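You operate a simulated robot arm through the tools that you are given. There is no shell and no other tool.

You are at the controls of a simulated robot arm. One attempt, no reset.

## Task
Ready the grinder: plug in its lamp, light it, lower the wheel shield.
Fine: socket switch on only after the plug is in; the stop button stays pressed.

Only the result counts: the job must be done as asked and must still hold three seconds after the hand-in. Knocking over, shifting, dropping, spilling or breaking anything else fails it.

## Robot
A 6-joint arm with a two-finger gripper, fixed in place. Base frame: the origin is on the floor under the middle of its stand, x ahead of it, y to its left, z up; the work surface is at about z = 80. Units: cm, degrees, N and s.
It reaches about 163.7 cm from its shoulder. Its first joint turns from -166.0 to 166.0 degrees. Payload 3.43 kg.
The tool frame sits at the grasp point between the pads (the TCP): z along the fingers, y along the line on which they close. The tips reach 2 cm beyond it. The gripper opens to 19 cm; its body begins 24.8 cm behind the TCP.
Orientation is that of the tool frame in the base frame, as [roll, pitch, yaw] about the fixed x, y, z axes, in that order (R = Rz(yaw) Ry(pitch) Rx(roll)). With the fingers straight down and closing along the base's y, the tool's x points along the base's -x, its y along +y and its z along -z.

## Interface
- The arm moves only by the tool apply_moves. Its argument "targets" is a list of rows, each a list of 7 numbers: the shift along the base's x, y, z in m, then the turn, a rotation vector about the base's x, y, z in degrees, then the closure, from 0 (fully open) to 1 (shut). In form: [[dx, dy, dz, ax, ay, az, claw], ...]. A call has 1 to 20 rows; each row shifts and turns the commanded pose from where the row before left it. Each row takes 0.2 s and may step no farther than 5 cm and 8.6 degrees from the row before; otherwise, or with a gripper value out of range, the whole call is refused. A pose out of reach is approached as far as the arm can. The call stops where the force on the tool passes 50 N (or 10 N more than at its start, if that is more) or the arm is blocked; 0.2 s more then pass. Each finger travels about 4.5 cm/s and halts on what it meets, pressing with about 44 N; the grip force reading is that of the motor and also rises with nothing between the fingers. The clock runs only during rows and for 0.2 s after the last one: add rows that do not move to give the fingers time. The reply holds the time, the measured pose of the TCP, the force on the tool along the base axes, the opening and the grip force, in the units named above and with some noise, with the torque about the TCP (base axes, N m) and any sound that the robot's microphone picked up.
- Cameras (640 x 400 px; columns grow to the right, rows downward): "scene" is fixed at [40.46, 64.82, 158.6]; the picture's right is [-0.80, -0.60, 0.00], its down [-0.53, 0.70, -0.47] and it looks along [0.28, -0.38, -0.88] (base axes); focal length 214 px, centre (320, 200). "wrist" rides on the gripper at [7, -0.8, -28.8] in the tool frame; the picture's right is [0.12, 0.99, 0.00], its down [-0.96, 0.12, -0.25] and it looks along [-0.25, 0.03, 0.97] (tool axes); focal length 261 px, centre (320, 200). There is no depth. A picture from a camera that has moved, and an enlarged one, comes with that camera's place and axes in the base frame and with its lens. The place of the scene camera against the robot may be out by one fixed shift of up to 1.8 cm in any direction.
- capture(camera): a new picture of that camera. The clock stands still meanwhile.
- slide_trunk(by): slides the trunk up (or, below 0, down) by that many cm; the arm rides with it, the base frame stays. It gives what a move gives, with no picture.
- enlarge(camera, box): a new picture of the part [left, top, right, bottom] of that camera's present view, enlarged. The clock stands still meanwhile.
- job_done(): hands the job in; it is judged then, once.

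Nothing tells you positions but the pictures and the camera data. Unless the task says otherwise, let go and move clear before handing in.

The tools are called after "Call:" by a JSON object that holds its "op" and its "data". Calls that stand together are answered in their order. apply_moves: Moves the arm, as the interface text tells. Its arguments: {"type":"object","properties":{"targets":{"type":"array","items":{"type":"array","items":{"type":"number"}}}},"required":["targets"]} The other tools are called the same way: slide_trunk (by) moves the trunk up or down; capture (camera) takes a picture; enlarge (camera, box) takes an enlarged picture of a part of a camera's view; job_done () hands the job in.

At the start:

```text
time_s: 0.0
eef_pos: [65.07, 26.8, 126.42]
tcp_rot: [-180.0, 0.0, 180.0]
ft_force: [-0.5, 0.0, -0.6]
moment: [-0.02, 0.0, -0.02]
opening: 19.0
grip_force: 0.2
trunk travel left (down, up): [-17.5, 6.5]
```

scene: 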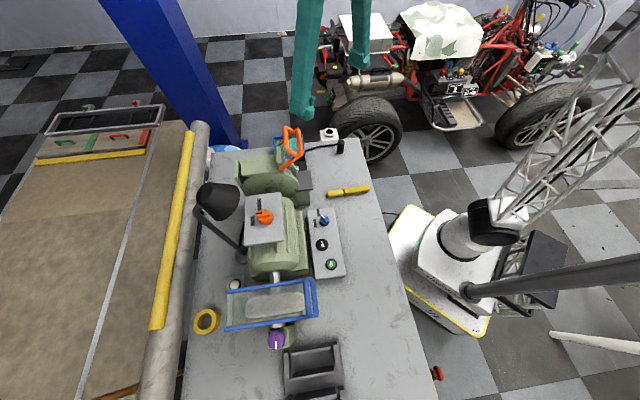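
wrist: 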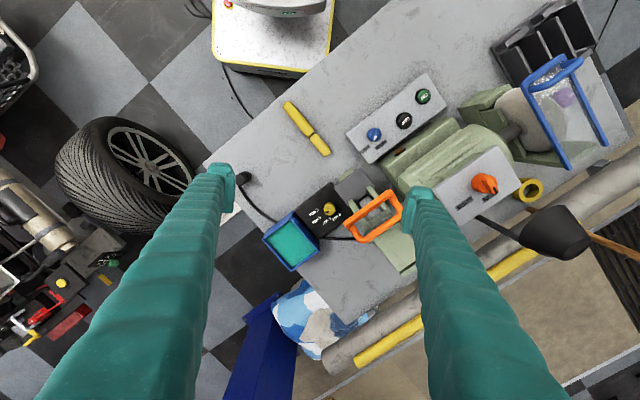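

I see a bench grinder on a table, with a control box, a lamp with a dark shade, some shields (blue and orange), and a cable with a plug at the end of the bench. I'll take closer pictures before moving.

Call:
{"op": "enlarge", "data": {"camera": "scene", "box": [180, 110, 360, 230]}}

Call:
{"op": "enlarge", "data": {"camera": "scene", "box": [180, 200, 380, 400]}}

Call:
{"op": "enlarge", "data": {"camera": "wrist", "box": [200, 120, 440, 280]}}

Call:
{"op": "enlarge", "data": {"camera": "wrist", "box": [340, 50, 640, 260]}}

```text
3.33 times, centred on (270, 170) of scene
camera zoom: at [40.46, 64.82, 158.6], right [-0.8, -0.6, 0.0], down [-0.53, 0.7, -0.47], along [0.28, -0.38, -0.88], focal length 715 px, centre (487, 300)
```

zoom: 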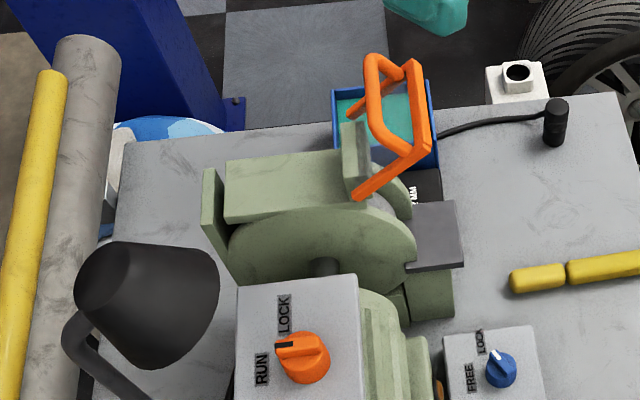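

```text
2.00 times, centred on (280, 300) of scene
camera zoom: at [40.46, 64.82, 158.6], right [-0.8, -0.6, 0.0], down [-0.53, 0.7, -0.47], along [0.28, -0.38, -0.88], focal length 429 px, centre (400, 0)
```

zoom: 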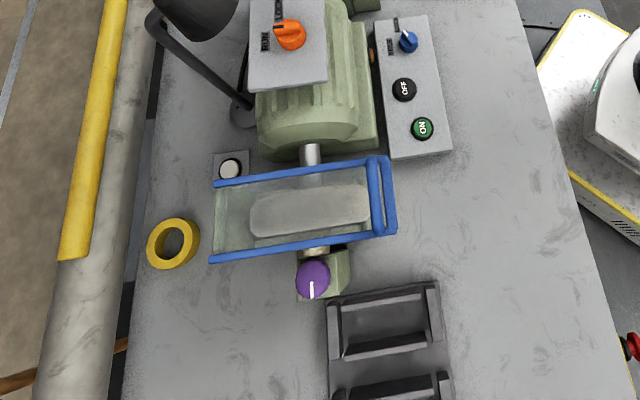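

```text
2.50 times, centred on (320, 200) of wrist
camera zoom: at [58.11, 25.9, 155.11], right [-0.12, 0.99, 0.0], down [0.96, 0.12, 0.25], along [0.25, 0.03, -0.97], focal length 652 px, centre (320, 200)
```

zoom: 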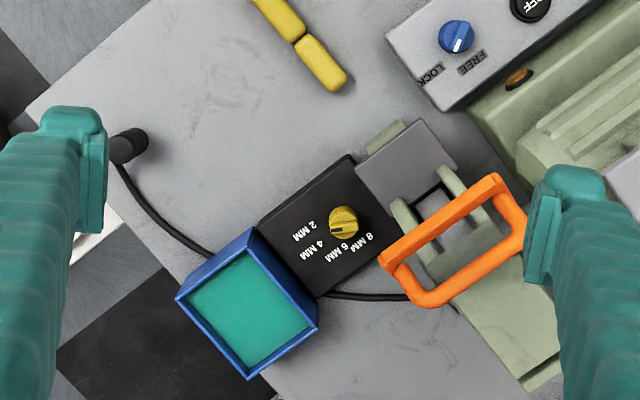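

```text
1.90 times, centred on (490, 155) of wrist
camera zoom: at [58.11, 25.9, 155.11], right [-0.12, 0.99, 0.0], down [0.96, 0.12, 0.25], along [0.25, 0.03, -0.97], focal length 496 px, centre (-4, 286)
```

zoom: 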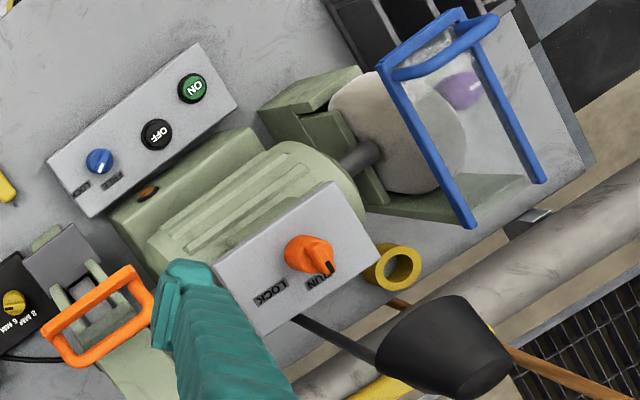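

The black plug lies at the far end of the table, at roughly (73, 5, 83), with a white box beyond it that could be the socket. I'll move the gripper high toward that end for a better look.

Call:
{"op": "apply_moves", "data": {"targets": [[0, -0.05, 0.0, 0, 0, 0, 0], [0, -0.05, 0, 0, 0, 0, 0], [0, -0.05, 0, 0, 0, 0, 0], [0, -0.05, 0, 0, 0, 0, 0]]}}

```text
time_s: 1.0
eef_pos: [65.35, 6.94, 126.55]
tcp_rot: [180.0, 0.0, -179.9]
ft_force: [1.1, 0.8, 0.1]
moment: [-0.18, -0.02, 0.03]
opening: 18.98
grip_force: 0.0
trunk travel left (down, up): [-17.5, 6.5]
```

Call:
{"op": "capture", "data": {"camera": "wrist"}}

Call:
{"op": "capture", "data": {"camera": "scene"}}

```text
taken
camera wrist: at [58.22, 5.93, 155.14], right [-0.12, 0.99, 0.0], down [0.96, 0.12, 0.25], along [0.25, 0.03, -0.97], focal length 261 px, centre (320, 200)
```

wrist: 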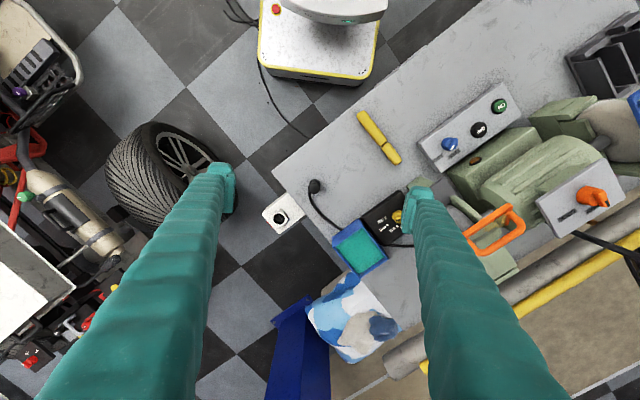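

```text
taken
```

scene: 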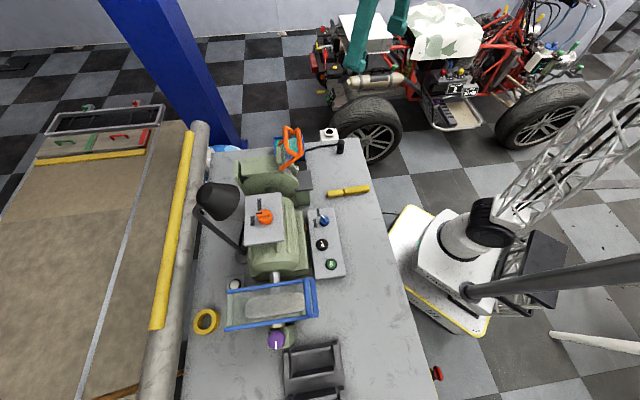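

Call:
{"op": "enlarge", "data": {"camera": "wrist", "box": [240, 150, 420, 290]}}

Call:
{"op": "enlarge", "data": {"camera": "wrist", "box": [250, 180, 330, 240]}}

Call:
{"op": "enlarge", "data": {"camera": "scene", "box": [270, 110, 350, 170]}}

Call:
{"op": "enlarge", "data": {"camera": "scene", "box": [180, 220, 340, 360]}}

```text
2.86 times, centred on (330, 220) of wrist
camera zoom: at [58.22, 5.93, 155.14], right [-0.12, 0.99, 0.0], down [0.96, 0.12, 0.25], along [0.25, 0.03, -0.97], focal length 745 px, centre (291, 143)
```

zoom: 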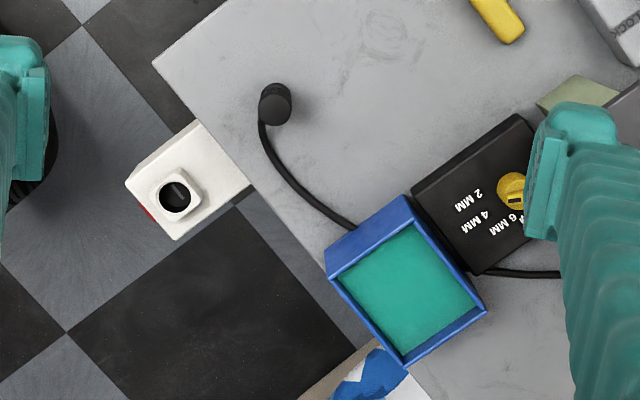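

```text
6.67 times, centred on (290, 210) of wrist
camera zoom: at [58.22, 5.93, 155.14], right [-0.12, 0.99, 0.0], down [0.96, 0.12, 0.25], along [0.25, 0.03, -0.97], focal length 1738 px, centre (520, 133)
```

zoom: 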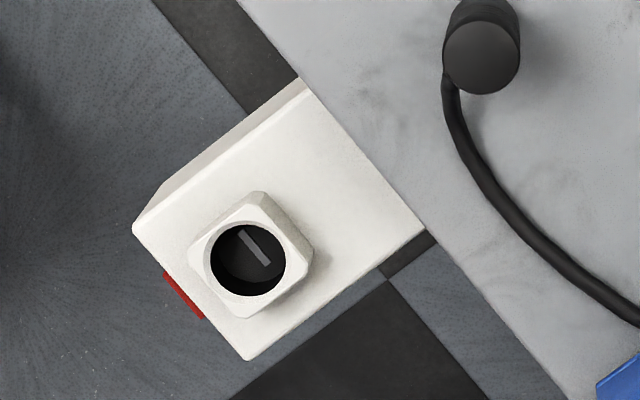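

```text
6.67 times, centred on (310, 140) of scene
camera zoom: at [40.46, 64.82, 158.6], right [-0.8, -0.6, 0.0], down [-0.53, 0.7, -0.47], along [0.28, -0.38, -0.88], focal length 1430 px, centre (387, 600)
```

zoom: 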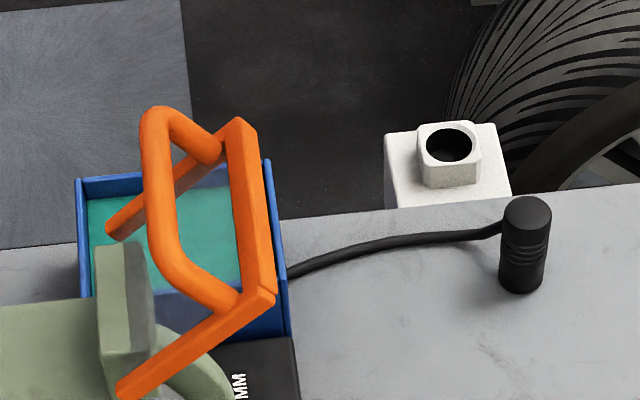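

```text
2.86 times, centred on (260, 290) of scene
camera zoom: at [40.46, 64.82, 158.6], right [-0.8, -0.6, 0.0], down [-0.53, 0.7, -0.47], along [0.28, -0.38, -0.88], focal length 613 px, centre (491, -57)
```

zoom: 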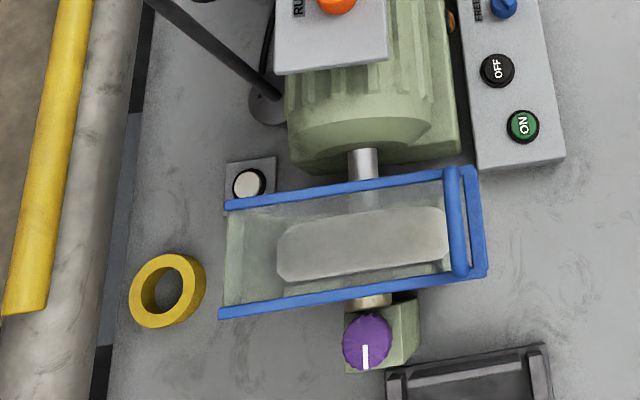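

The white box just beyond the table end is the socket: it has an upward-facing hole and a red switch on its far side. Next I'll look over the grinder's other end, where the blue shield, the lamp base and the buttons are, staying high.

Call:
{"op": "apply_moves", "data": {"targets": [[-0.03, 0.03, 0.02, 0, 0, 0, 0], [-0.03, 0.035, 0.01, 0, 0, 0, 0], [-0.03, 0.035, 0, 0, 0, 0, 0], [-0.03, 0.035, 0, 0, 0, 0, 0], [-0.03, 0.035, 0, 0, 0, 0, 0], [-0.02, 0.04, 0, 0, 0, 0, 0], [-0.02, 0.04, 0, 0, 0, 0, 0], [0, 0.045, 0, 0, 0, 0, 0], [0, 0.045, 0, 0, 0, 0, 0]]}}

Call:
{"op": "capture", "data": {"camera": "wrist"}}

```text
time_s: 3.0
eef_pos: [45.98, 40.74, 129.56]
tcp_rot: [180.0, 0.1, -180.0]
ft_force: [-0.5, -0.3, 1.0]
moment: [0.19, -0.13, -0.01]
opening: 19.04
grip_force: 0.1
trunk travel left (down, up): [-17.5, 6.5]
```

```text
taken
camera wrist: at [38.92, 39.89, 158.2], right [-0.12, 0.99, 0.0], down [0.96, 0.12, 0.25], along [0.25, 0.03, -0.97], focal length 261 px, centre (320, 200)
```

wrist: 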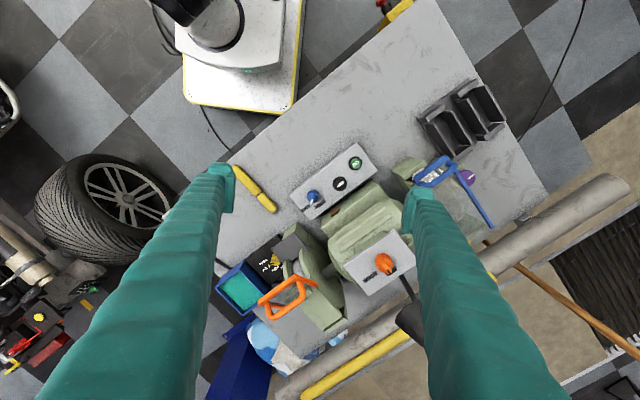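

Call:
{"op": "enlarge", "data": {"camera": "wrist", "box": [280, 120, 520, 280]}}

Call:
{"op": "enlarge", "data": {"camera": "wrist", "box": [210, 180, 410, 320]}}

Call:
{"op": "enlarge", "data": {"camera": "scene", "box": [185, 160, 285, 300]}}

```text
2.50 times, centred on (400, 200) of wrist
camera zoom: at [38.92, 39.89, 158.2], right [-0.12, 0.99, 0.0], down [0.96, 0.12, 0.25], along [0.25, 0.03, -0.97], focal length 652 px, centre (120, 200)
```

zoom: 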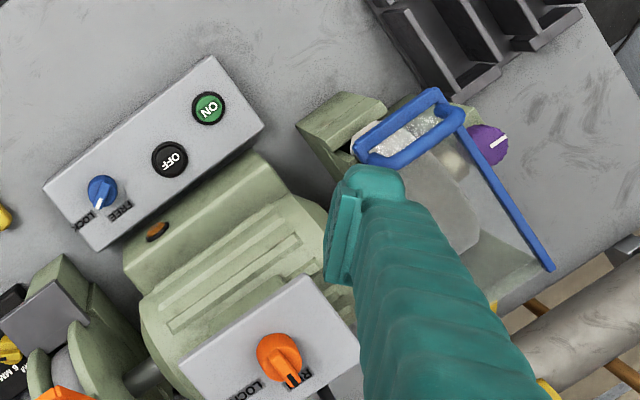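

```text
2.86 times, centred on (310, 250) of wrist
camera zoom: at [38.92, 39.89, 158.2], right [-0.12, 0.99, 0.0], down [0.96, 0.12, 0.25], along [0.25, 0.03, -0.97], focal length 745 px, centre (349, 57)
```

zoom: 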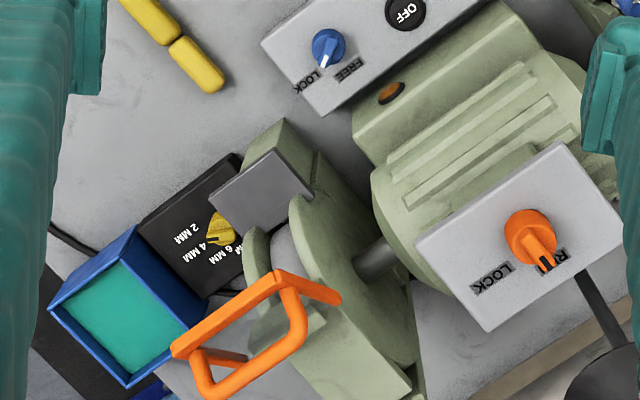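

```text
2.86 times, centred on (235, 230) of scene
camera zoom: at [40.46, 64.82, 158.6], right [-0.8, -0.6, 0.0], down [-0.53, 0.7, -0.47], along [0.28, -0.38, -0.88], focal length 613 px, centre (563, 114)
```

zoom: 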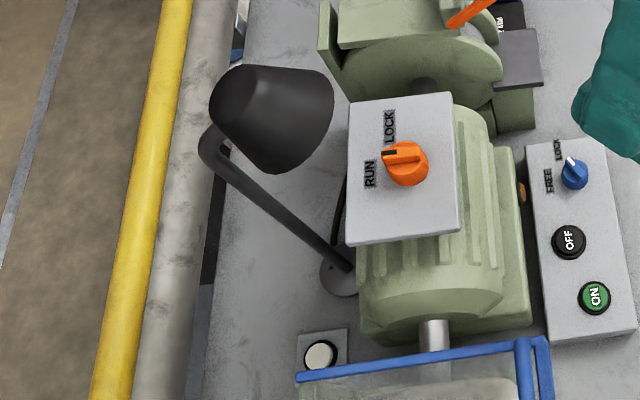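

The blue clear shield looks nearly level, with its front handle near z≈107, and the orange frame at the other end sticks up. I want a side view from the right end of the bench, so I'll travel around the front at a safe height.

Call:
{"op": "apply_moves", "data": {"targets": [[-0.042, 0.008, 0.005, 0, 0, 0, 0], [-0.042, 0.008, 0.005, 0, 0, 0, 0], [-0.042, 0.008, 0, 0, 0, 0, 0], [-0.042, 0.008, 0, 0, 0, 0, 0], [-0.042, 0.008, 0, 0, 0, 0, 0], [0, 0.045, 0, 0, 0, 0, 0], [0, 0.045, 0, 0, 0, 0, 0], [0, 0.045, 0, 0, 0, 0, 0], [0, 0.045, 0, 0, 0, 0, 0], [0, 0.045, 0, -6, -5.3, 0, 0], [0, 0.045, 0, -6, -5.3, 0, 0], [0, 0.045, 0, -6, -5.3, 0, 0], [0, 0.045, 0, -6, -5.3, 0, 0], [0, 0.045, 0, -6, -5.3, 0, 0], [0, 0.045, 0, 0, 0, 0, 0]]}}

Call:
{"op": "capture", "data": {"camera": "wrist"}}

```text
time_s: 6.2
eef_pos: [28.87, 76.21, 107.03]
tcp_rot: [-148.7, 25.6, -172.3]
ft_force: [-1.2, 0.4, 0.0]
moment: [-0.07, -0.09, -0.01]
opening: 18.98
grip_force: 0.0
out of reach, approached as far as the arm can: row 10, 11, 12, 13, 14, 15
trunk travel left (down, up): [-17.5, 6.5]
```

```text
taken
camera wrist: at [9.94, 87.78, 126.54], right [0.0, 0.86, -0.52], down [0.76, 0.33, 0.55], along [0.64, -0.4, -0.65], focal length 261 px, centre (320, 200)
```

wrist: 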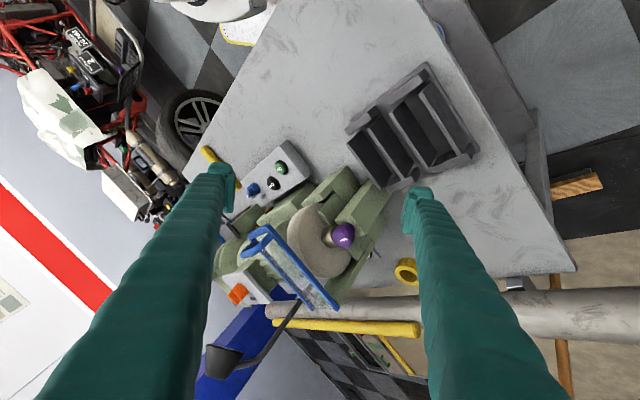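

Call:
{"op": "enlarge", "data": {"camera": "wrist", "box": [200, 130, 440, 320]}}

Call:
{"op": "enlarge", "data": {"camera": "wrist", "box": [230, 180, 360, 310]}}

Call:
{"op": "capture", "data": {"camera": "scene"}}

```text
2.11 times, centred on (320, 225) of wrist
camera zoom: at [9.94, 87.78, 126.54], right [0.0, 0.86, -0.52], down [0.76, 0.33, 0.55], along [0.64, -0.4, -0.65], focal length 549 px, centre (320, 147)
```

zoom: 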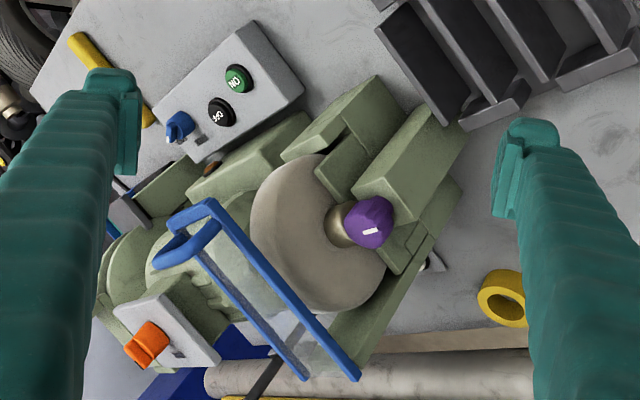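

```text
3.08 times, centred on (295, 245) of wrist
camera zoom: at [9.94, 87.78, 126.54], right [0.0, 0.86, -0.52], down [0.76, 0.33, 0.55], along [0.64, -0.4, -0.65], focal length 802 px, centre (397, 62)
```

zoom: 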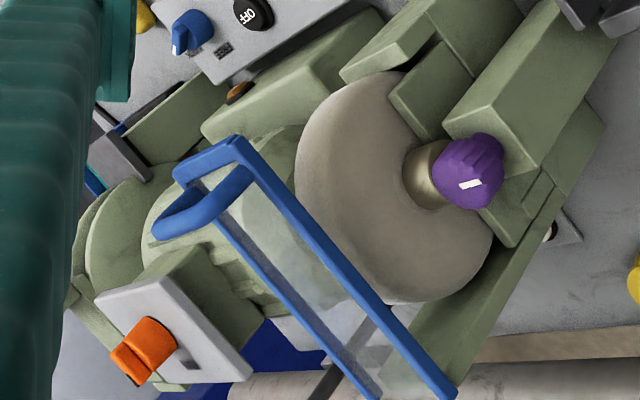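

```text
taken
```

scene: 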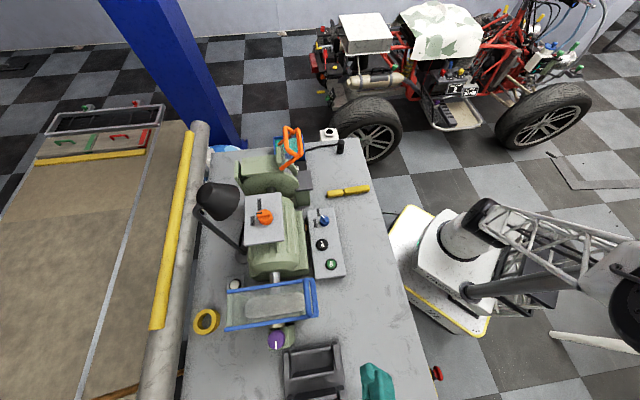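

The right wheel carries the blue clear shield, lying level just above it, and the orange frame over the left wheel stands up. I'll back out of this pose in small steps, then view the orange frame and the left wheel from the front.

Call:
{"op": "apply_moves", "data": {"targets": [[0, -0.045, 0, 0, 0, 0, 0], [0, -0.045, 0, 6, 5.3, 0, 0]]}}

```text
time_s: 6.8
eef_pos: [29.02, 67.25, 106.65]
tcp_rot: [-154.4, 20.5, -175.2]
ft_force: [-0.7, 0.4, -1.5]
moment: [-0.34, -0.28, -0.01]
opening: 18.97
grip_force: 0.0
trunk travel left (down, up): [-17.5, 6.5]
```

Call:
{"op": "enlarge", "data": {"camera": "wrist", "box": [160, 100, 480, 300]}}

Call:
{"op": "enlarge", "data": {"camera": "scene", "box": [225, 120, 325, 190]}}

```text
2.00 times, centred on (320, 200) of wrist
camera zoom: at [12.33, 77.53, 128.75], right [-0.04, 0.9, -0.44], down [0.82, 0.28, 0.5], along [0.57, -0.35, -0.74], focal length 521 px, centre (320, 200)
```

zoom: 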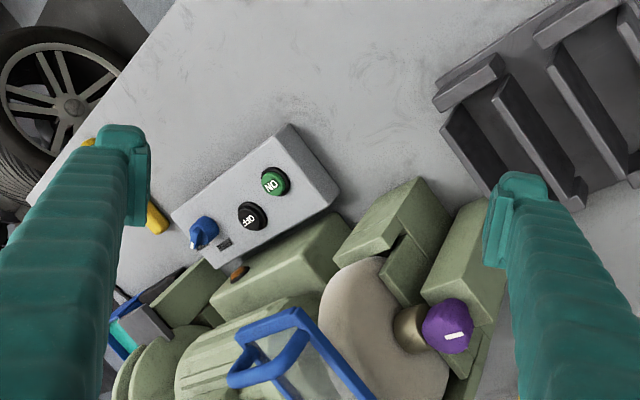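

```text
5.71 times, centred on (275, 155) of scene
camera zoom: at [40.46, 64.82, 158.6], right [-0.8, -0.6, 0.0], down [-0.53, 0.7, -0.47], along [0.28, -0.38, -0.88], focal length 1226 px, centre (577, 457)
```

zoom: 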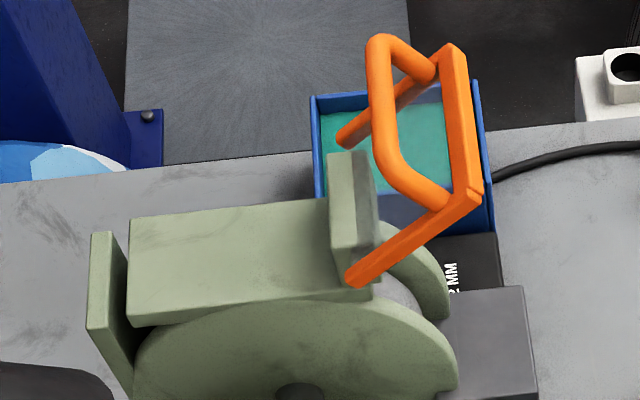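

Call:
{"op": "apply_moves", "data": {"targets": [[0, -0.045, 0.006, 6.1, 5.3, 0, 0], [0, -0.045, 0.006, 6.1, 5.3, 0, 0], [0, -0.045, 0.006, 6.1, 5.3, 0, 0], [0, -0.045, 0.006, 6.1, 5.3, 0, 0], [0.03, -0.035, 0.01, 8, 0, 0, 0], [0.03, -0.035, 0.01, 8, 0, 0, 0], [0.03, -0.035, 0.01, 8, 0, 0, 0], [0.03, -0.035, 0.01, 8, 0, 0, 0], [0.03, -0.04, 0.01, 8, 0, 0, 0], [0.03, -0.04, 0.01, 0, 0, 0, 0]]}}

Call:
{"op": "capture", "data": {"camera": "wrist"}}

```text
refused: row 9 steps farther than a row can; nothing moved
```

```text
taken
camera wrist: at [12.33, 77.53, 128.75], right [-0.04, 0.9, -0.44], down [0.82, 0.28, 0.5], along [0.57, -0.35, -0.74], focal length 261 px, centre (320, 200)
```

wrist: 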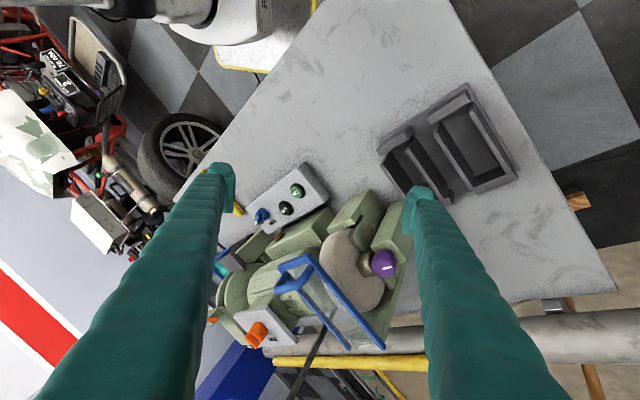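

The move was refused because one row stepped too far, and nothing moved. I'll send it again with smaller steps to get the front view of the left wheel.

Call:
{"op": "apply_moves", "data": {"targets": [[0, -0.045, 0.006, 6.1, 5.3, 0, 0], [0, -0.045, 0.006, 6.1, 5.3, 0, 0], [0, -0.045, 0.006, 6.1, 5.3, 0, 0], [0, -0.045, 0.006, 6.1, 5.3, 0, 0], [0.03, -0.035, 0.01, 8, 0, 0, 0], [0.03, -0.035, 0.01, 8, 0, 0, 0], [0.03, -0.035, 0.01, 8, 0, 0, 0], [0.03, -0.035, 0.01, 8, 0, 0, 0], [0.03, -0.037, 0.01, 8, 0, 0, 0], [0.03, -0.037, 0.01, 0, 0, 0, 0]]}}

Call:
{"op": "capture", "data": {"camera": "wrist"}}

```text
time_s: 9.2
eef_pos: [37.96, 37.49, 115.69]
tcp_rot: [139.5, -0.1, -164.6]
ft_force: [-0.3, 0.4, 0.0]
moment: [-0.01, -0.01, 0.02]
opening: 18.98
grip_force: 0.1
trunk travel left (down, up): [-17.5, 6.5]
stopped in row 10: the arm was blocked; the commanded pose is now the measured one
```

```text
taken
camera wrist: at [36.35, 16.91, 136.91], right [-0.31, 0.7, 0.64], down [0.95, 0.18, 0.26], along [0.06, 0.69, -0.72], focal length 261 px, centre (320, 200)
```

wrist: 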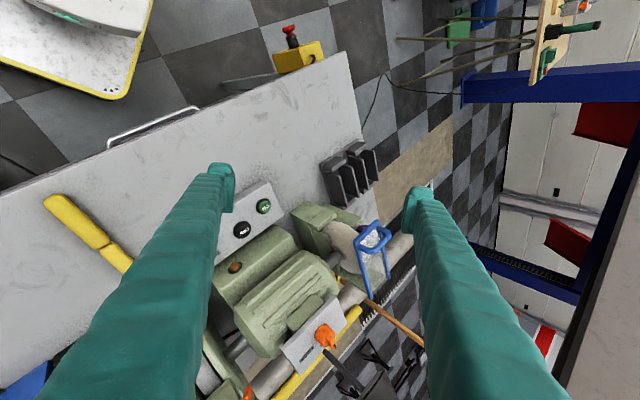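

Call:
{"op": "enlarge", "data": {"camera": "wrist", "box": [280, 170, 420, 310]}}

Call:
{"op": "enlarge", "data": {"camera": "wrist", "box": [200, 170, 440, 400]}}

```text
2.86 times, centred on (350, 240) of wrist
camera zoom: at [36.35, 16.91, 136.91], right [-0.31, 0.7, 0.64], down [0.95, 0.18, 0.26], along [0.06, 0.69, -0.72], focal length 745 px, centre (234, 86)
```

zoom: 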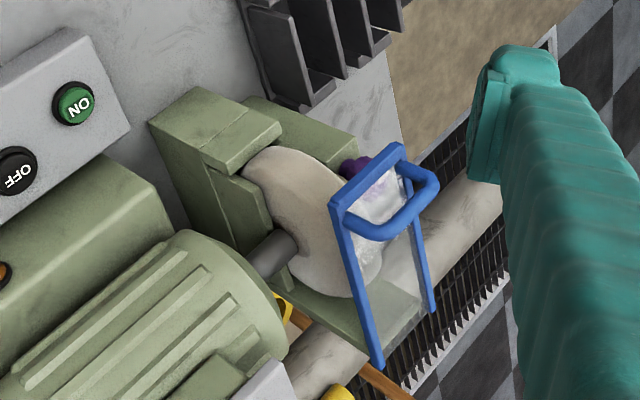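

```text
1.74 times, centred on (320, 285) of wrist
camera zoom: at [36.35, 16.91, 136.91], right [-0.31, 0.7, 0.64], down [0.95, 0.18, 0.26], along [0.06, 0.69, -0.72], focal length 453 px, centre (320, 52)
```

zoom: 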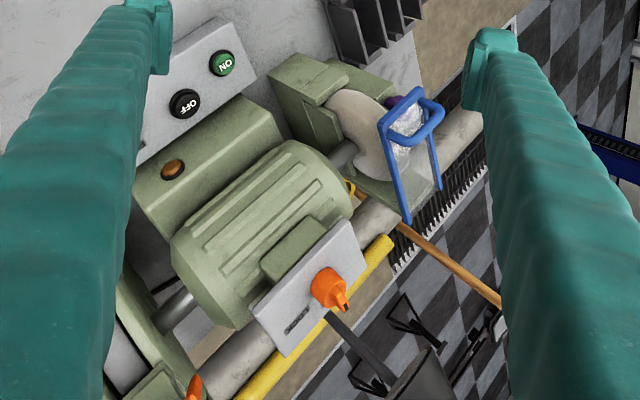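

The orange frame is the raised one, but I need a better view of both hinges. I'll move out along +x, away from the robot's own body, then swing the view round.

Call:
{"op": "apply_moves", "data": {"targets": [[0.02, -0.01, 0.03, -8, 0, 0, 0], [0.035, -0.02, 0.02, -8, 0, 0, 0], [0.035, -0.03, 0.01, 0, 0, 0, 0], [0.035, -0.03, 0, 0, 0, -8, 0], [0.035, -0.03, 0, 0, 0, -8, 0], [0.035, -0.03, 0, 0, 0, -8, 0]]}}

Call:
{"op": "capture", "data": {"camera": "wrist"}}

```text
time_s: 10.6
eef_pos: [57.48, 22.27, 121.93]
tcp_rot: [155.0, -4.2, 170.6]
ft_force: [-1.0, 0.5, 0.0]
moment: [-0.11, -0.11, -0.06]
opening: 18.99
grip_force: 0.0
trunk travel left (down, up): [-17.5, 6.5]
```

```text
taken
camera wrist: at [50.27, 10.21, 147.86], right [0.06, 0.9, 0.43], down [0.97, -0.16, 0.2], along [0.25, 0.4, -0.88], focal length 261 px, centre (320, 200)
```

wrist: 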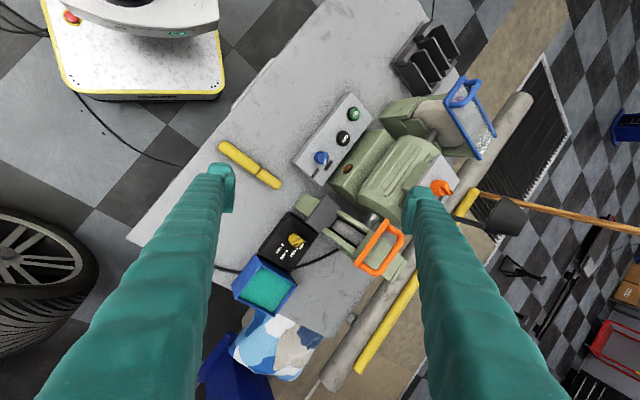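

Call:
{"op": "enlarge", "data": {"camera": "wrist", "box": [270, 170, 430, 310]}}

Call:
{"op": "enlarge", "data": {"camera": "wrist", "box": [360, 60, 520, 200]}}

```text
2.86 times, centred on (350, 240) of wrist
camera zoom: at [50.27, 10.21, 147.86], right [0.06, 0.9, 0.43], down [0.97, -0.16, 0.2], along [0.25, 0.4, -0.88], focal length 745 px, centre (234, 86)
```

zoom: 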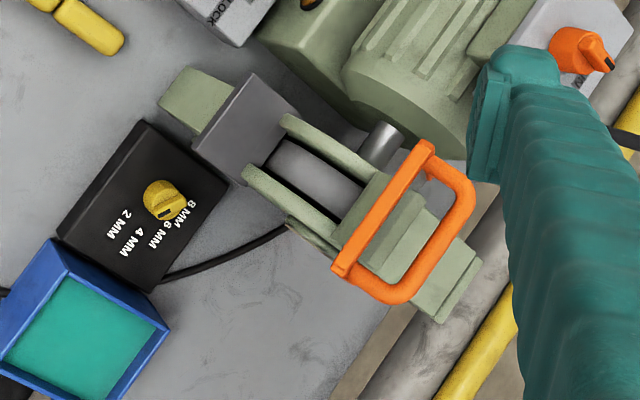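

```text
2.86 times, centred on (440, 130) of wrist
camera zoom: at [50.27, 10.21, 147.86], right [0.06, 0.9, 0.43], down [0.97, -0.16, 0.2], along [0.25, 0.4, -0.88], focal length 745 px, centre (-23, 400)
```

zoom: 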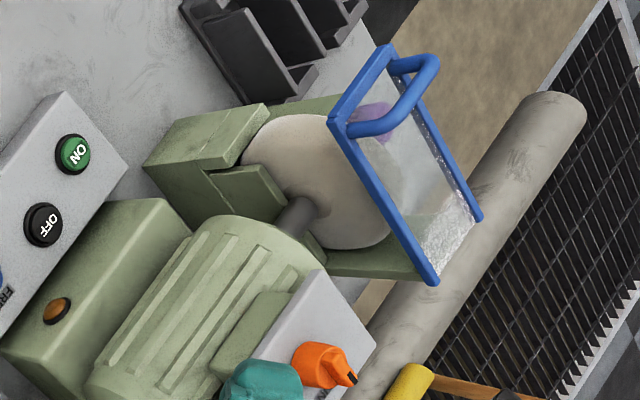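

Call:
{"op": "apply_moves", "data": {"targets": [[0.032, -0.031, 0.0, 0, 0, 0, 0], [0.032, -0.031, 0, 0, 0, 0, 0], [0.032, -0.031, 0, 4.71, 5.42, 2.59, 0], [0.032, -0.031, 0, 4.71, 5.42, 2.59, 0], [0.032, -0.031, 0, 4.71, 5.42, 2.59, 0], [0.032, -0.031, 0, 4.71, 5.42, 2.59, 0], [0.032, -0.031, 0, 4.71, 5.42, 2.59, 0]]}}

Call:
{"op": "capture", "data": {"camera": "wrist"}}

```text
time_s: 12.2
eef_pos: [74.23, 9.26, 108.3]
tcp_rot: [130.7, -29.3, -170.3]
ft_force: [-0.6, -0.4, 1.4]
moment: [-0.25, -0.27, -0.17]
opening: 19.0
grip_force: 0.1
out of reach, approached as far as the arm can: row 5, 6, 7
trunk travel left (down, up): [-17.5, 6.5]
```

```text
taken
camera wrist: at [80.69, -12.39, 127.38], right [0.15, 0.68, 0.72], down [0.97, 0.05, -0.25], along [-0.21, 0.73, -0.65], focal length 261 px, centre (320, 200)
```

wrist: 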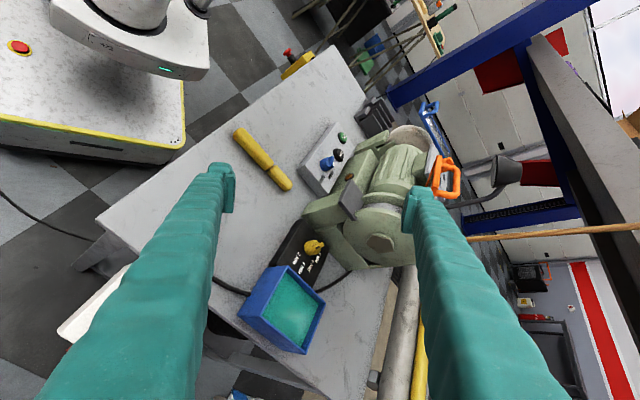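

Call:
{"op": "enlarge", "data": {"camera": "wrist", "box": [290, 90, 490, 280]}}

Call:
{"op": "enlarge", "data": {"camera": "wrist", "box": [370, 80, 480, 180]}}

Call:
{"op": "enlarge", "data": {"camera": "wrist", "box": [40, 210, 360, 400]}}

```text
2.11 times, centred on (390, 185) of wrist
camera zoom: at [80.69, -12.39, 127.38], right [0.15, 0.68, 0.72], down [0.97, 0.05, -0.25], along [-0.21, 0.73, -0.65], focal length 549 px, centre (173, 232)
```

zoom: 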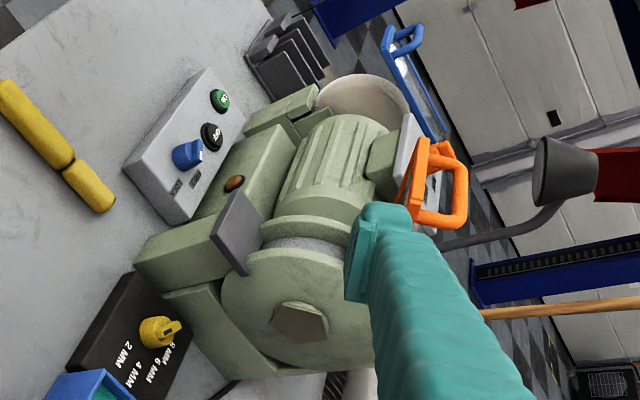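

```text
4.00 times, centred on (425, 130) of wrist
camera zoom: at [80.69, -12.39, 127.38], right [0.15, 0.68, 0.72], down [0.97, 0.05, -0.25], along [-0.21, 0.73, -0.65], focal length 1043 px, centre (-100, 480)
```

zoom: 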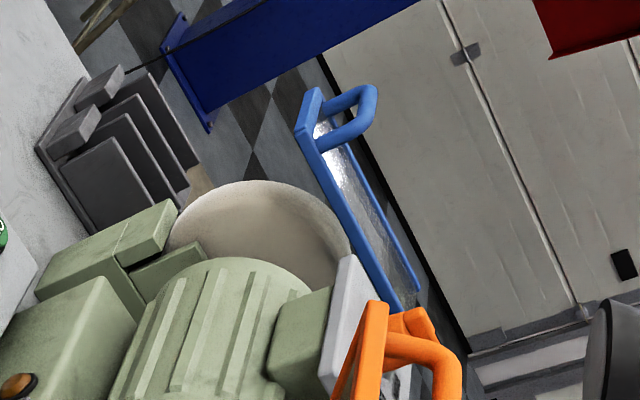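

```text
2.00 times, centred on (200, 305) of wrist
camera zoom: at [80.69, -12.39, 127.38], right [0.15, 0.68, 0.72], down [0.97, 0.05, -0.25], along [-0.21, 0.73, -0.65], focal length 521 px, centre (560, -10)
```

zoom: 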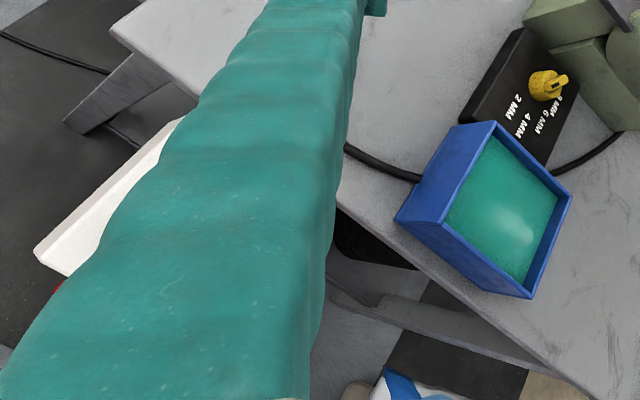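

The orange frame is hinged at about (70, 43, 108) and raised about 38° above level, and the blue shield lies level over the buff. I'll start with the plug: bring the gripper back to vertical above the plug end.

Call:
{"op": "apply_moves", "data": {"targets": [[0, 0, 0.01, -6.66, -4.25, 0, 0], [0, 0, 0.01, -6.66, -4.25, 0, 0], [0, 0, 0.01, -6.66, -4.25, 0, 0], [0, 0, 0.01, -6.66, -4.25, 0, 0], [0, 0, 0.01, -6.66, -4.25, 0, 0], [0, 0, 0.01, -6.66, -4.25, 0, 0], [0, 0, 0.01, -6.66, -4.25, 0, 0]]}}

Call:
{"op": "capture", "data": {"camera": "wrist"}}

```text
time_s: 13.8
eef_pos: [74.43, 8.89, 115.06]
tcp_rot: [-179.6, -2.8, 176.0]
ft_force: [1.5, -0.7, -0.9]
moment: [0.17, 0.2, 0.04]
opening: 19.0
grip_force: 0.0
trunk travel left (down, up): [-17.5, 6.5]
```

```text
taken
camera wrist: at [68.69, 8.66, 144.03], right [-0.05, 1.0, 0.0], down [0.98, 0.05, 0.2], along [0.2, 0.01, -0.98], focal length 261 px, centre (320, 200)
```

wrist: 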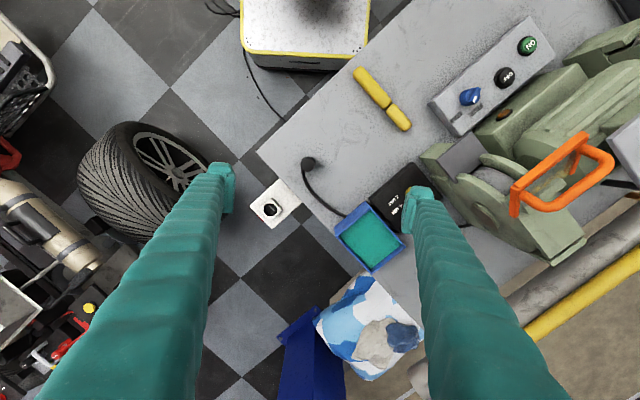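

Call:
{"op": "apply_moves", "data": {"targets": [[0.01, -0.012, 0, 0.2, -2.8, 0, 0], [0.01, -0.012, 0, 0, 0, -8.5, 0], [0.01, -0.012, -0.01, 0, 0, -8.5, 0], [0.01, -0.012, -0.01, 0, 0, -8.5, 0], [0, -0.012, -0.01, 0, 0, -8.5, 0], [0, -0.012, -0.01, 0, 0, -8.5, 0]]}}

Call:
{"op": "capture", "data": {"camera": "wrist"}}

```text
time_s: 15.2
eef_pos: [78.3, 1.63, 111.16]
tcp_rot: [179.9, 0.1, 133.3]
ft_force: [-0.1, 0.4, 0.5]
moment: [-0.03, -0.03, 0.01]
opening: 19.0
grip_force: 0.0
trunk travel left (down, up): [-17.5, 6.5]
```

```text
taken
camera wrist: at [72.71, 6.19, 139.75], right [0.64, 0.77, 0.0], down [0.74, -0.62, 0.25], along [0.19, -0.16, -0.97], focal length 261 px, centre (320, 200)
```

wrist: 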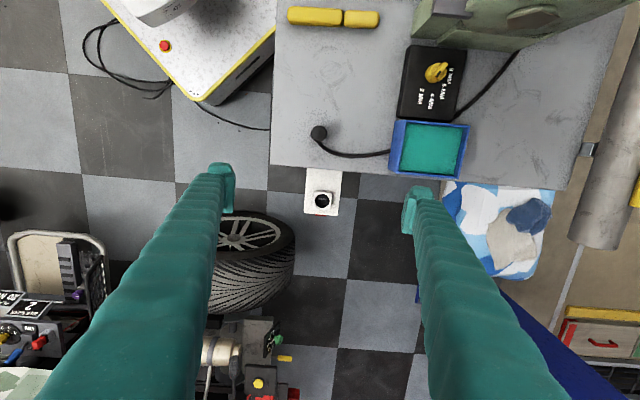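

Call:
{"op": "enlarge", "data": {"camera": "wrist", "box": [280, 110, 400, 230]}}

Call:
{"op": "enlarge", "data": {"camera": "wrist", "box": [300, 115, 350, 155]}}

Call:
{"op": "enlarge", "data": {"camera": "wrist", "box": [295, 170, 350, 220]}}

```text
3.33 times, centred on (340, 170) of wrist
camera zoom: at [72.71, 6.19, 139.75], right [0.64, 0.77, 0.0], down [0.74, -0.62, 0.25], along [0.19, -0.16, -0.97], focal length 869 px, centre (253, 300)
```

zoom: 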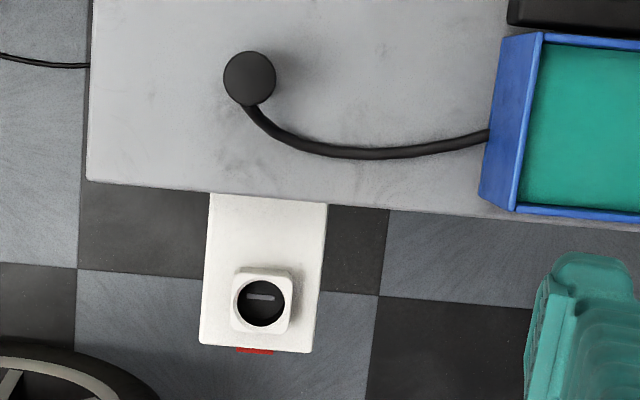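

```text
10.00 times, centred on (325, 135) of wrist
camera zoom: at [72.71, 6.19, 139.75], right [0.64, 0.77, 0.0], down [0.74, -0.62, 0.25], along [0.19, -0.16, -0.97], focal length 2606 px, centre (270, 850)
```

zoom: 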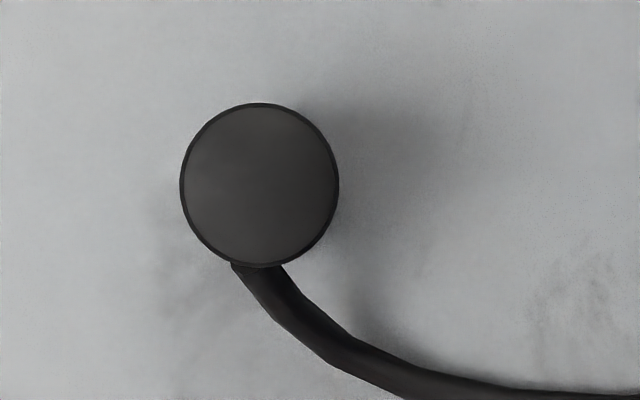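

```text
8.00 times, centred on (322, 195) of wrist
camera zoom: at [72.71, 6.19, 139.75], right [0.64, 0.77, 0.0], down [0.74, -0.62, 0.25], along [0.19, -0.16, -0.97], focal length 2085 px, centre (300, 240)
```

zoom: 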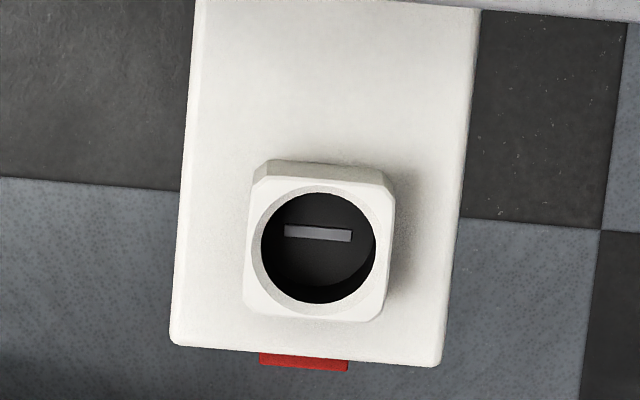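

The plug stands at about (72.65, 5.9), about 3.1 cm across with its top at z≈86. The socket hole is at about (85.5, −3.9) and has an inner bar across it, so I'll look straight down over it for an accurate position.

Call:
{"op": "apply_moves", "data": {"targets": [[0.0325, -0.0245, 0, 0, 0, 0, 0], [0.0325, -0.0245, 0, 0, 0, 0, 0], [0.0325, -0.0245, 0, 0, 0, 0, 0], [0.0325, -0.0245, 0, 0, 0, 0, 0], [0, 0, 0, 0, 0, 0, 0]]}}

Call:
{"op": "capture", "data": {"camera": "wrist"}}

Call:
{"op": "enlarge", "data": {"camera": "wrist", "box": [290, 100, 350, 160]}}

```text
time_s: 16.4
eef_pos: [91.29, -8.01, 111.18]
tcp_rot: [179.9, 0.0, 133.6]
ft_force: [0.9, 0.4, -1.0]
moment: [0.02, 0.09, -0.01]
opening: 19.0
grip_force: 0.1
trunk travel left (down, up): [-17.5, 6.5]
```

```text
taken
camera wrist: at [85.83, -3.62, 139.78], right [0.64, 0.77, 0.0], down [0.75, -0.62, 0.25], along [0.19, -0.16, -0.97], focal length 261 px, centre (320, 200)
```

wrist: 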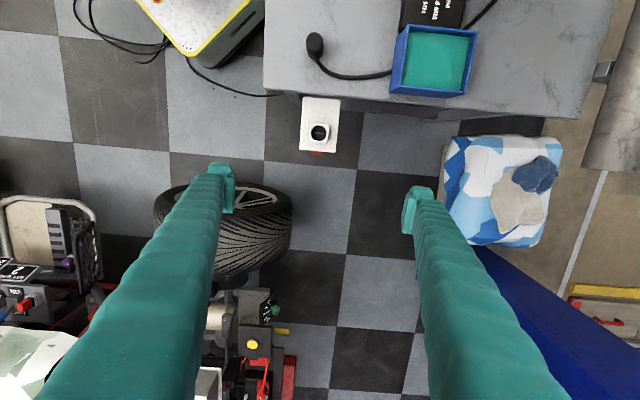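

```text
6.67 times, centred on (320, 130) of wrist
camera zoom: at [85.83, -3.62, 139.78], right [0.64, 0.77, 0.0], down [0.75, -0.62, 0.25], along [0.19, -0.16, -0.97], focal length 1738 px, centre (320, 667)
```

zoom: 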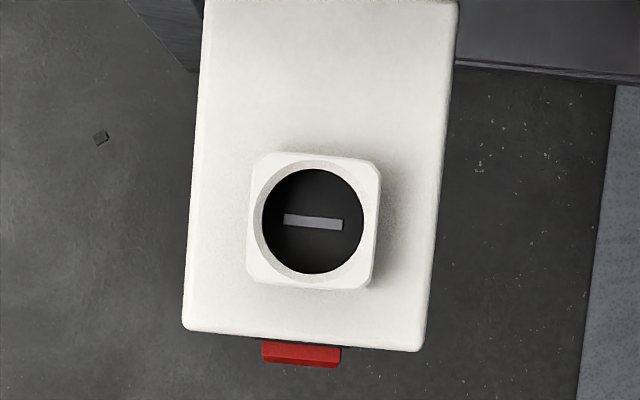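

The hole is now centred at about (85.5, −3.9) and runs straight down. I'll go back over the plug with the fingers part-closed and stop above it to check alignment.

Call:
{"op": "apply_moves", "data": {"targets": [[-0.0373, 0.0279, 0, 0, 0, 0, 0.3], [-0.0373, 0.0279, 0, 0, 0, 0, 0.63], [-0.0373, 0.0279, 0, 0, 0, 0, 0.63], [-0.0373, 0.0279, 0, 0, 0, 0, 0.63], [-0.0373, 0.0279, 0, 0, 0, 0, 0.63], [0, 0, -0.04, 0, 0, 0, 0.63], [0, 0, -0.04, 0, 0, 0, 0.63], [0, 0, -0.04, 0, 0, 0, 0.63], [0, 0, -0.04, 0, 0, 0, 0.63], [0, 0, -0.03, 0, 0, 0, 0.63]]}}

Call:
{"op": "capture", "data": {"camera": "wrist"}}

Call:
{"op": "enlarge", "data": {"camera": "wrist", "box": [260, 140, 380, 260]}}

Call:
{"op": "enlarge", "data": {"camera": "scene", "box": [290, 90, 390, 170]}}

```text
time_s: 18.6
eef_pos: [72.52, 5.88, 92.22]
tcp_rot: [180.0, 0.0, 133.5]
ft_force: [0.3, 0.3, 0.3]
moment: [-0.03, -0.04, 0.03]
opening: 7.06
grip_force: 0.0
trunk travel left (down, up): [-17.5, 6.5]
```

```text
taken
camera wrist: at [67.13, 10.27, 120.74], right [0.64, 0.77, 0.0], down [0.75, -0.62, 0.25], along [0.19, -0.16, -0.97], focal length 261 px, centre (320, 200)
```

wrist: 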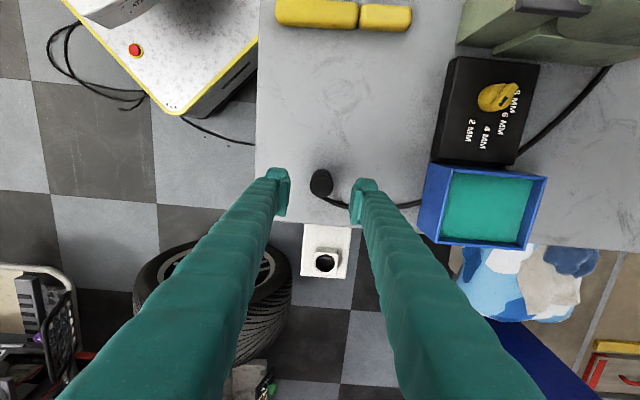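

```text
3.33 times, centred on (320, 200) of wrist
camera zoom: at [67.13, 10.27, 120.74], right [0.64, 0.77, 0.0], down [0.75, -0.62, 0.25], along [0.19, -0.16, -0.97], focal length 869 px, centre (320, 200)
```

zoom: 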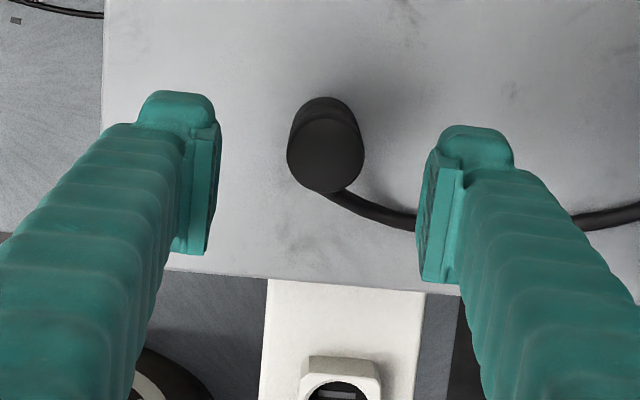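

```text
5.00 times, centred on (340, 130) of scene
camera zoom: at [40.46, 64.82, 158.6], right [-0.8, -0.6, 0.0], down [-0.53, 0.7, -0.47], along [0.28, -0.38, -0.88], focal length 1072 px, centre (220, 550)
```

zoom: 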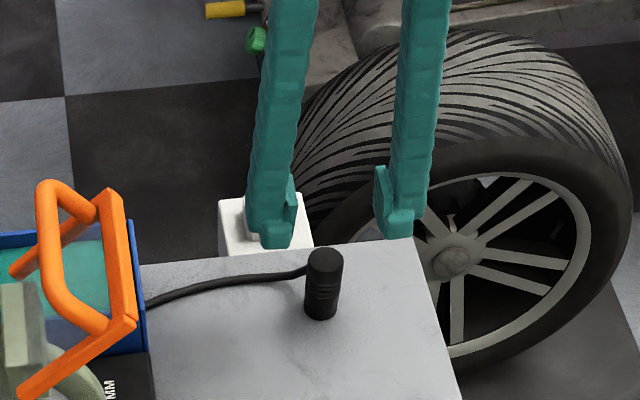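

Alignment is good, with the plug centred between the fingers. I'll descend and grip it at TCP z≈84.5.

Call:
{"op": "apply_moves", "data": {"targets": [[0.0008, 0.0008, -0.026, 0, 0, 0, 0.63], [0, 0, -0.026, 0, 0, 0, 0.63], [0, 0, -0.025, 0, 0, 0, 0.63], [0, 0, 0, 0, 0, 0, 0.63], [0, 0, 0, 0, 0, 0, 0.75], [0, 0, 0, 0, 0, 0, 0.85], [0, 0, 0, 0, 0, 0, 0.9], [0, 0, 0, 0, 0, 0, 0.9], [0, 0, 0, 0, 0, 0, 0.9]]}}

Call:
{"op": "capture", "data": {"camera": "wrist"}}

Call:
{"op": "enlarge", "data": {"camera": "scene", "box": [290, 90, 390, 170]}}

```text
time_s: 20.6
eef_pos: [72.72, 6.04, 84.5]
tcp_rot: [179.9, 0.0, 133.4]
ft_force: [0.1, 0.6, 0.3]
moment: [0.01, -0.02, 0.01]
opening: 3.02
grip_force: 43.8
trunk travel left (down, up): [-17.5, 6.5]
```

```text
taken
camera wrist: at [67.17, 10.46, 113.12], right [0.64, 0.77, 0.0], down [0.75, -0.62, 0.25], along [0.19, -0.16, -0.97], focal length 261 px, centre (320, 200)
```

wrist: 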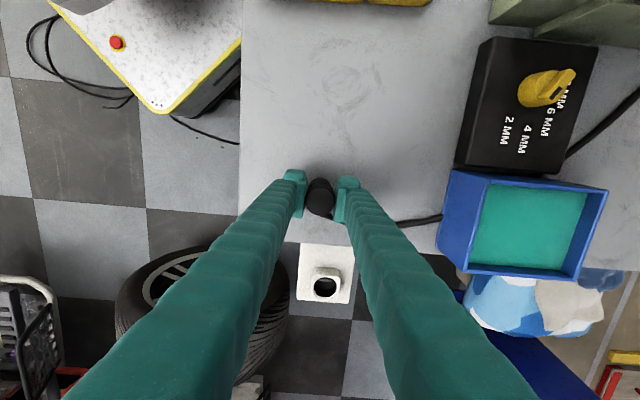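

```text
5.00 times, centred on (340, 130) of scene
camera zoom: at [40.46, 64.82, 158.6], right [-0.8, -0.6, 0.0], down [-0.53, 0.7, -0.47], along [0.28, -0.38, -0.88], focal length 1072 px, centre (220, 550)
```

zoom: 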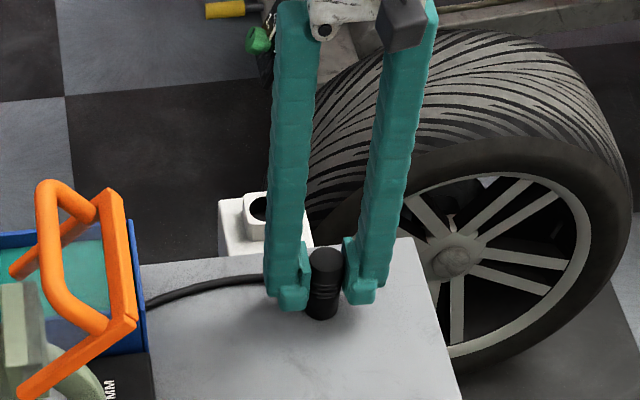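

The plug is gripped, with the opening at 3.0 cm and the grip at 44 N. I'll lift it slowly and look at its underside.

Call:
{"op": "apply_moves", "data": {"targets": [[0, 0, 0.02, 0, 0, 0, 0.9], [0, 0, 0.03, 0, 0, 0, 0.9], [0, 0, 0.03, 0, 0, 0, 0.9], [0, 0, 0.03, 0, 0, 0, 0.9], [0, 0, 0, 0, 0, 0, 0.9]]}}

Call:
{"op": "enlarge", "data": {"camera": "scene", "box": [290, 70, 390, 150]}}

Call:
{"op": "enlarge", "data": {"camera": "wrist", "box": [260, 140, 380, 260]}}

```text
time_s: 21.8
eef_pos: [72.81, 6.07, 95.48]
tcp_rot: [179.9, 0.0, 133.5]
ft_force: [0.6, 0.2, -1.1]
moment: [-0.01, -0.01, -0.02]
opening: 2.99
grip_force: 44.3
trunk travel left (down, up): [-17.5, 6.5]
```

```text
5.00 times, centred on (340, 110) of scene
camera zoom: at [40.46, 64.82, 158.6], right [-0.8, -0.6, 0.0], down [-0.53, 0.7, -0.47], along [0.28, -0.38, -0.88], focal length 1072 px, centre (220, 650)
```

zoom: 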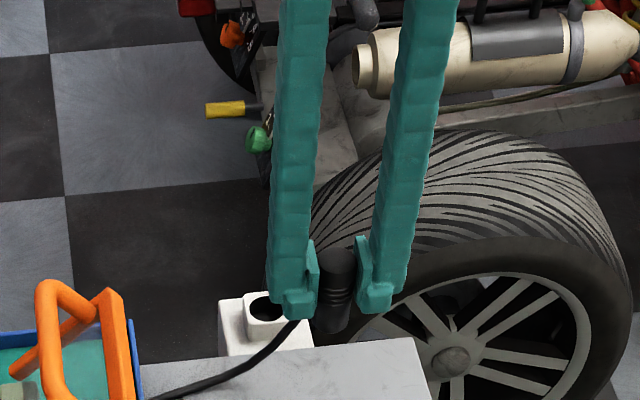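

```text
3.33 times, centred on (320, 200) of wrist
camera zoom: at [67.29, 10.55, 124.06], right [0.64, 0.77, 0.0], down [0.75, -0.62, 0.25], along [0.19, -0.16, -0.97], focal length 869 px, centre (320, 200)
```

zoom: 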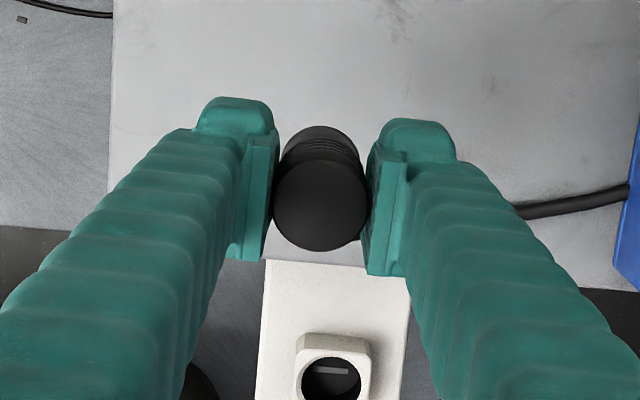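

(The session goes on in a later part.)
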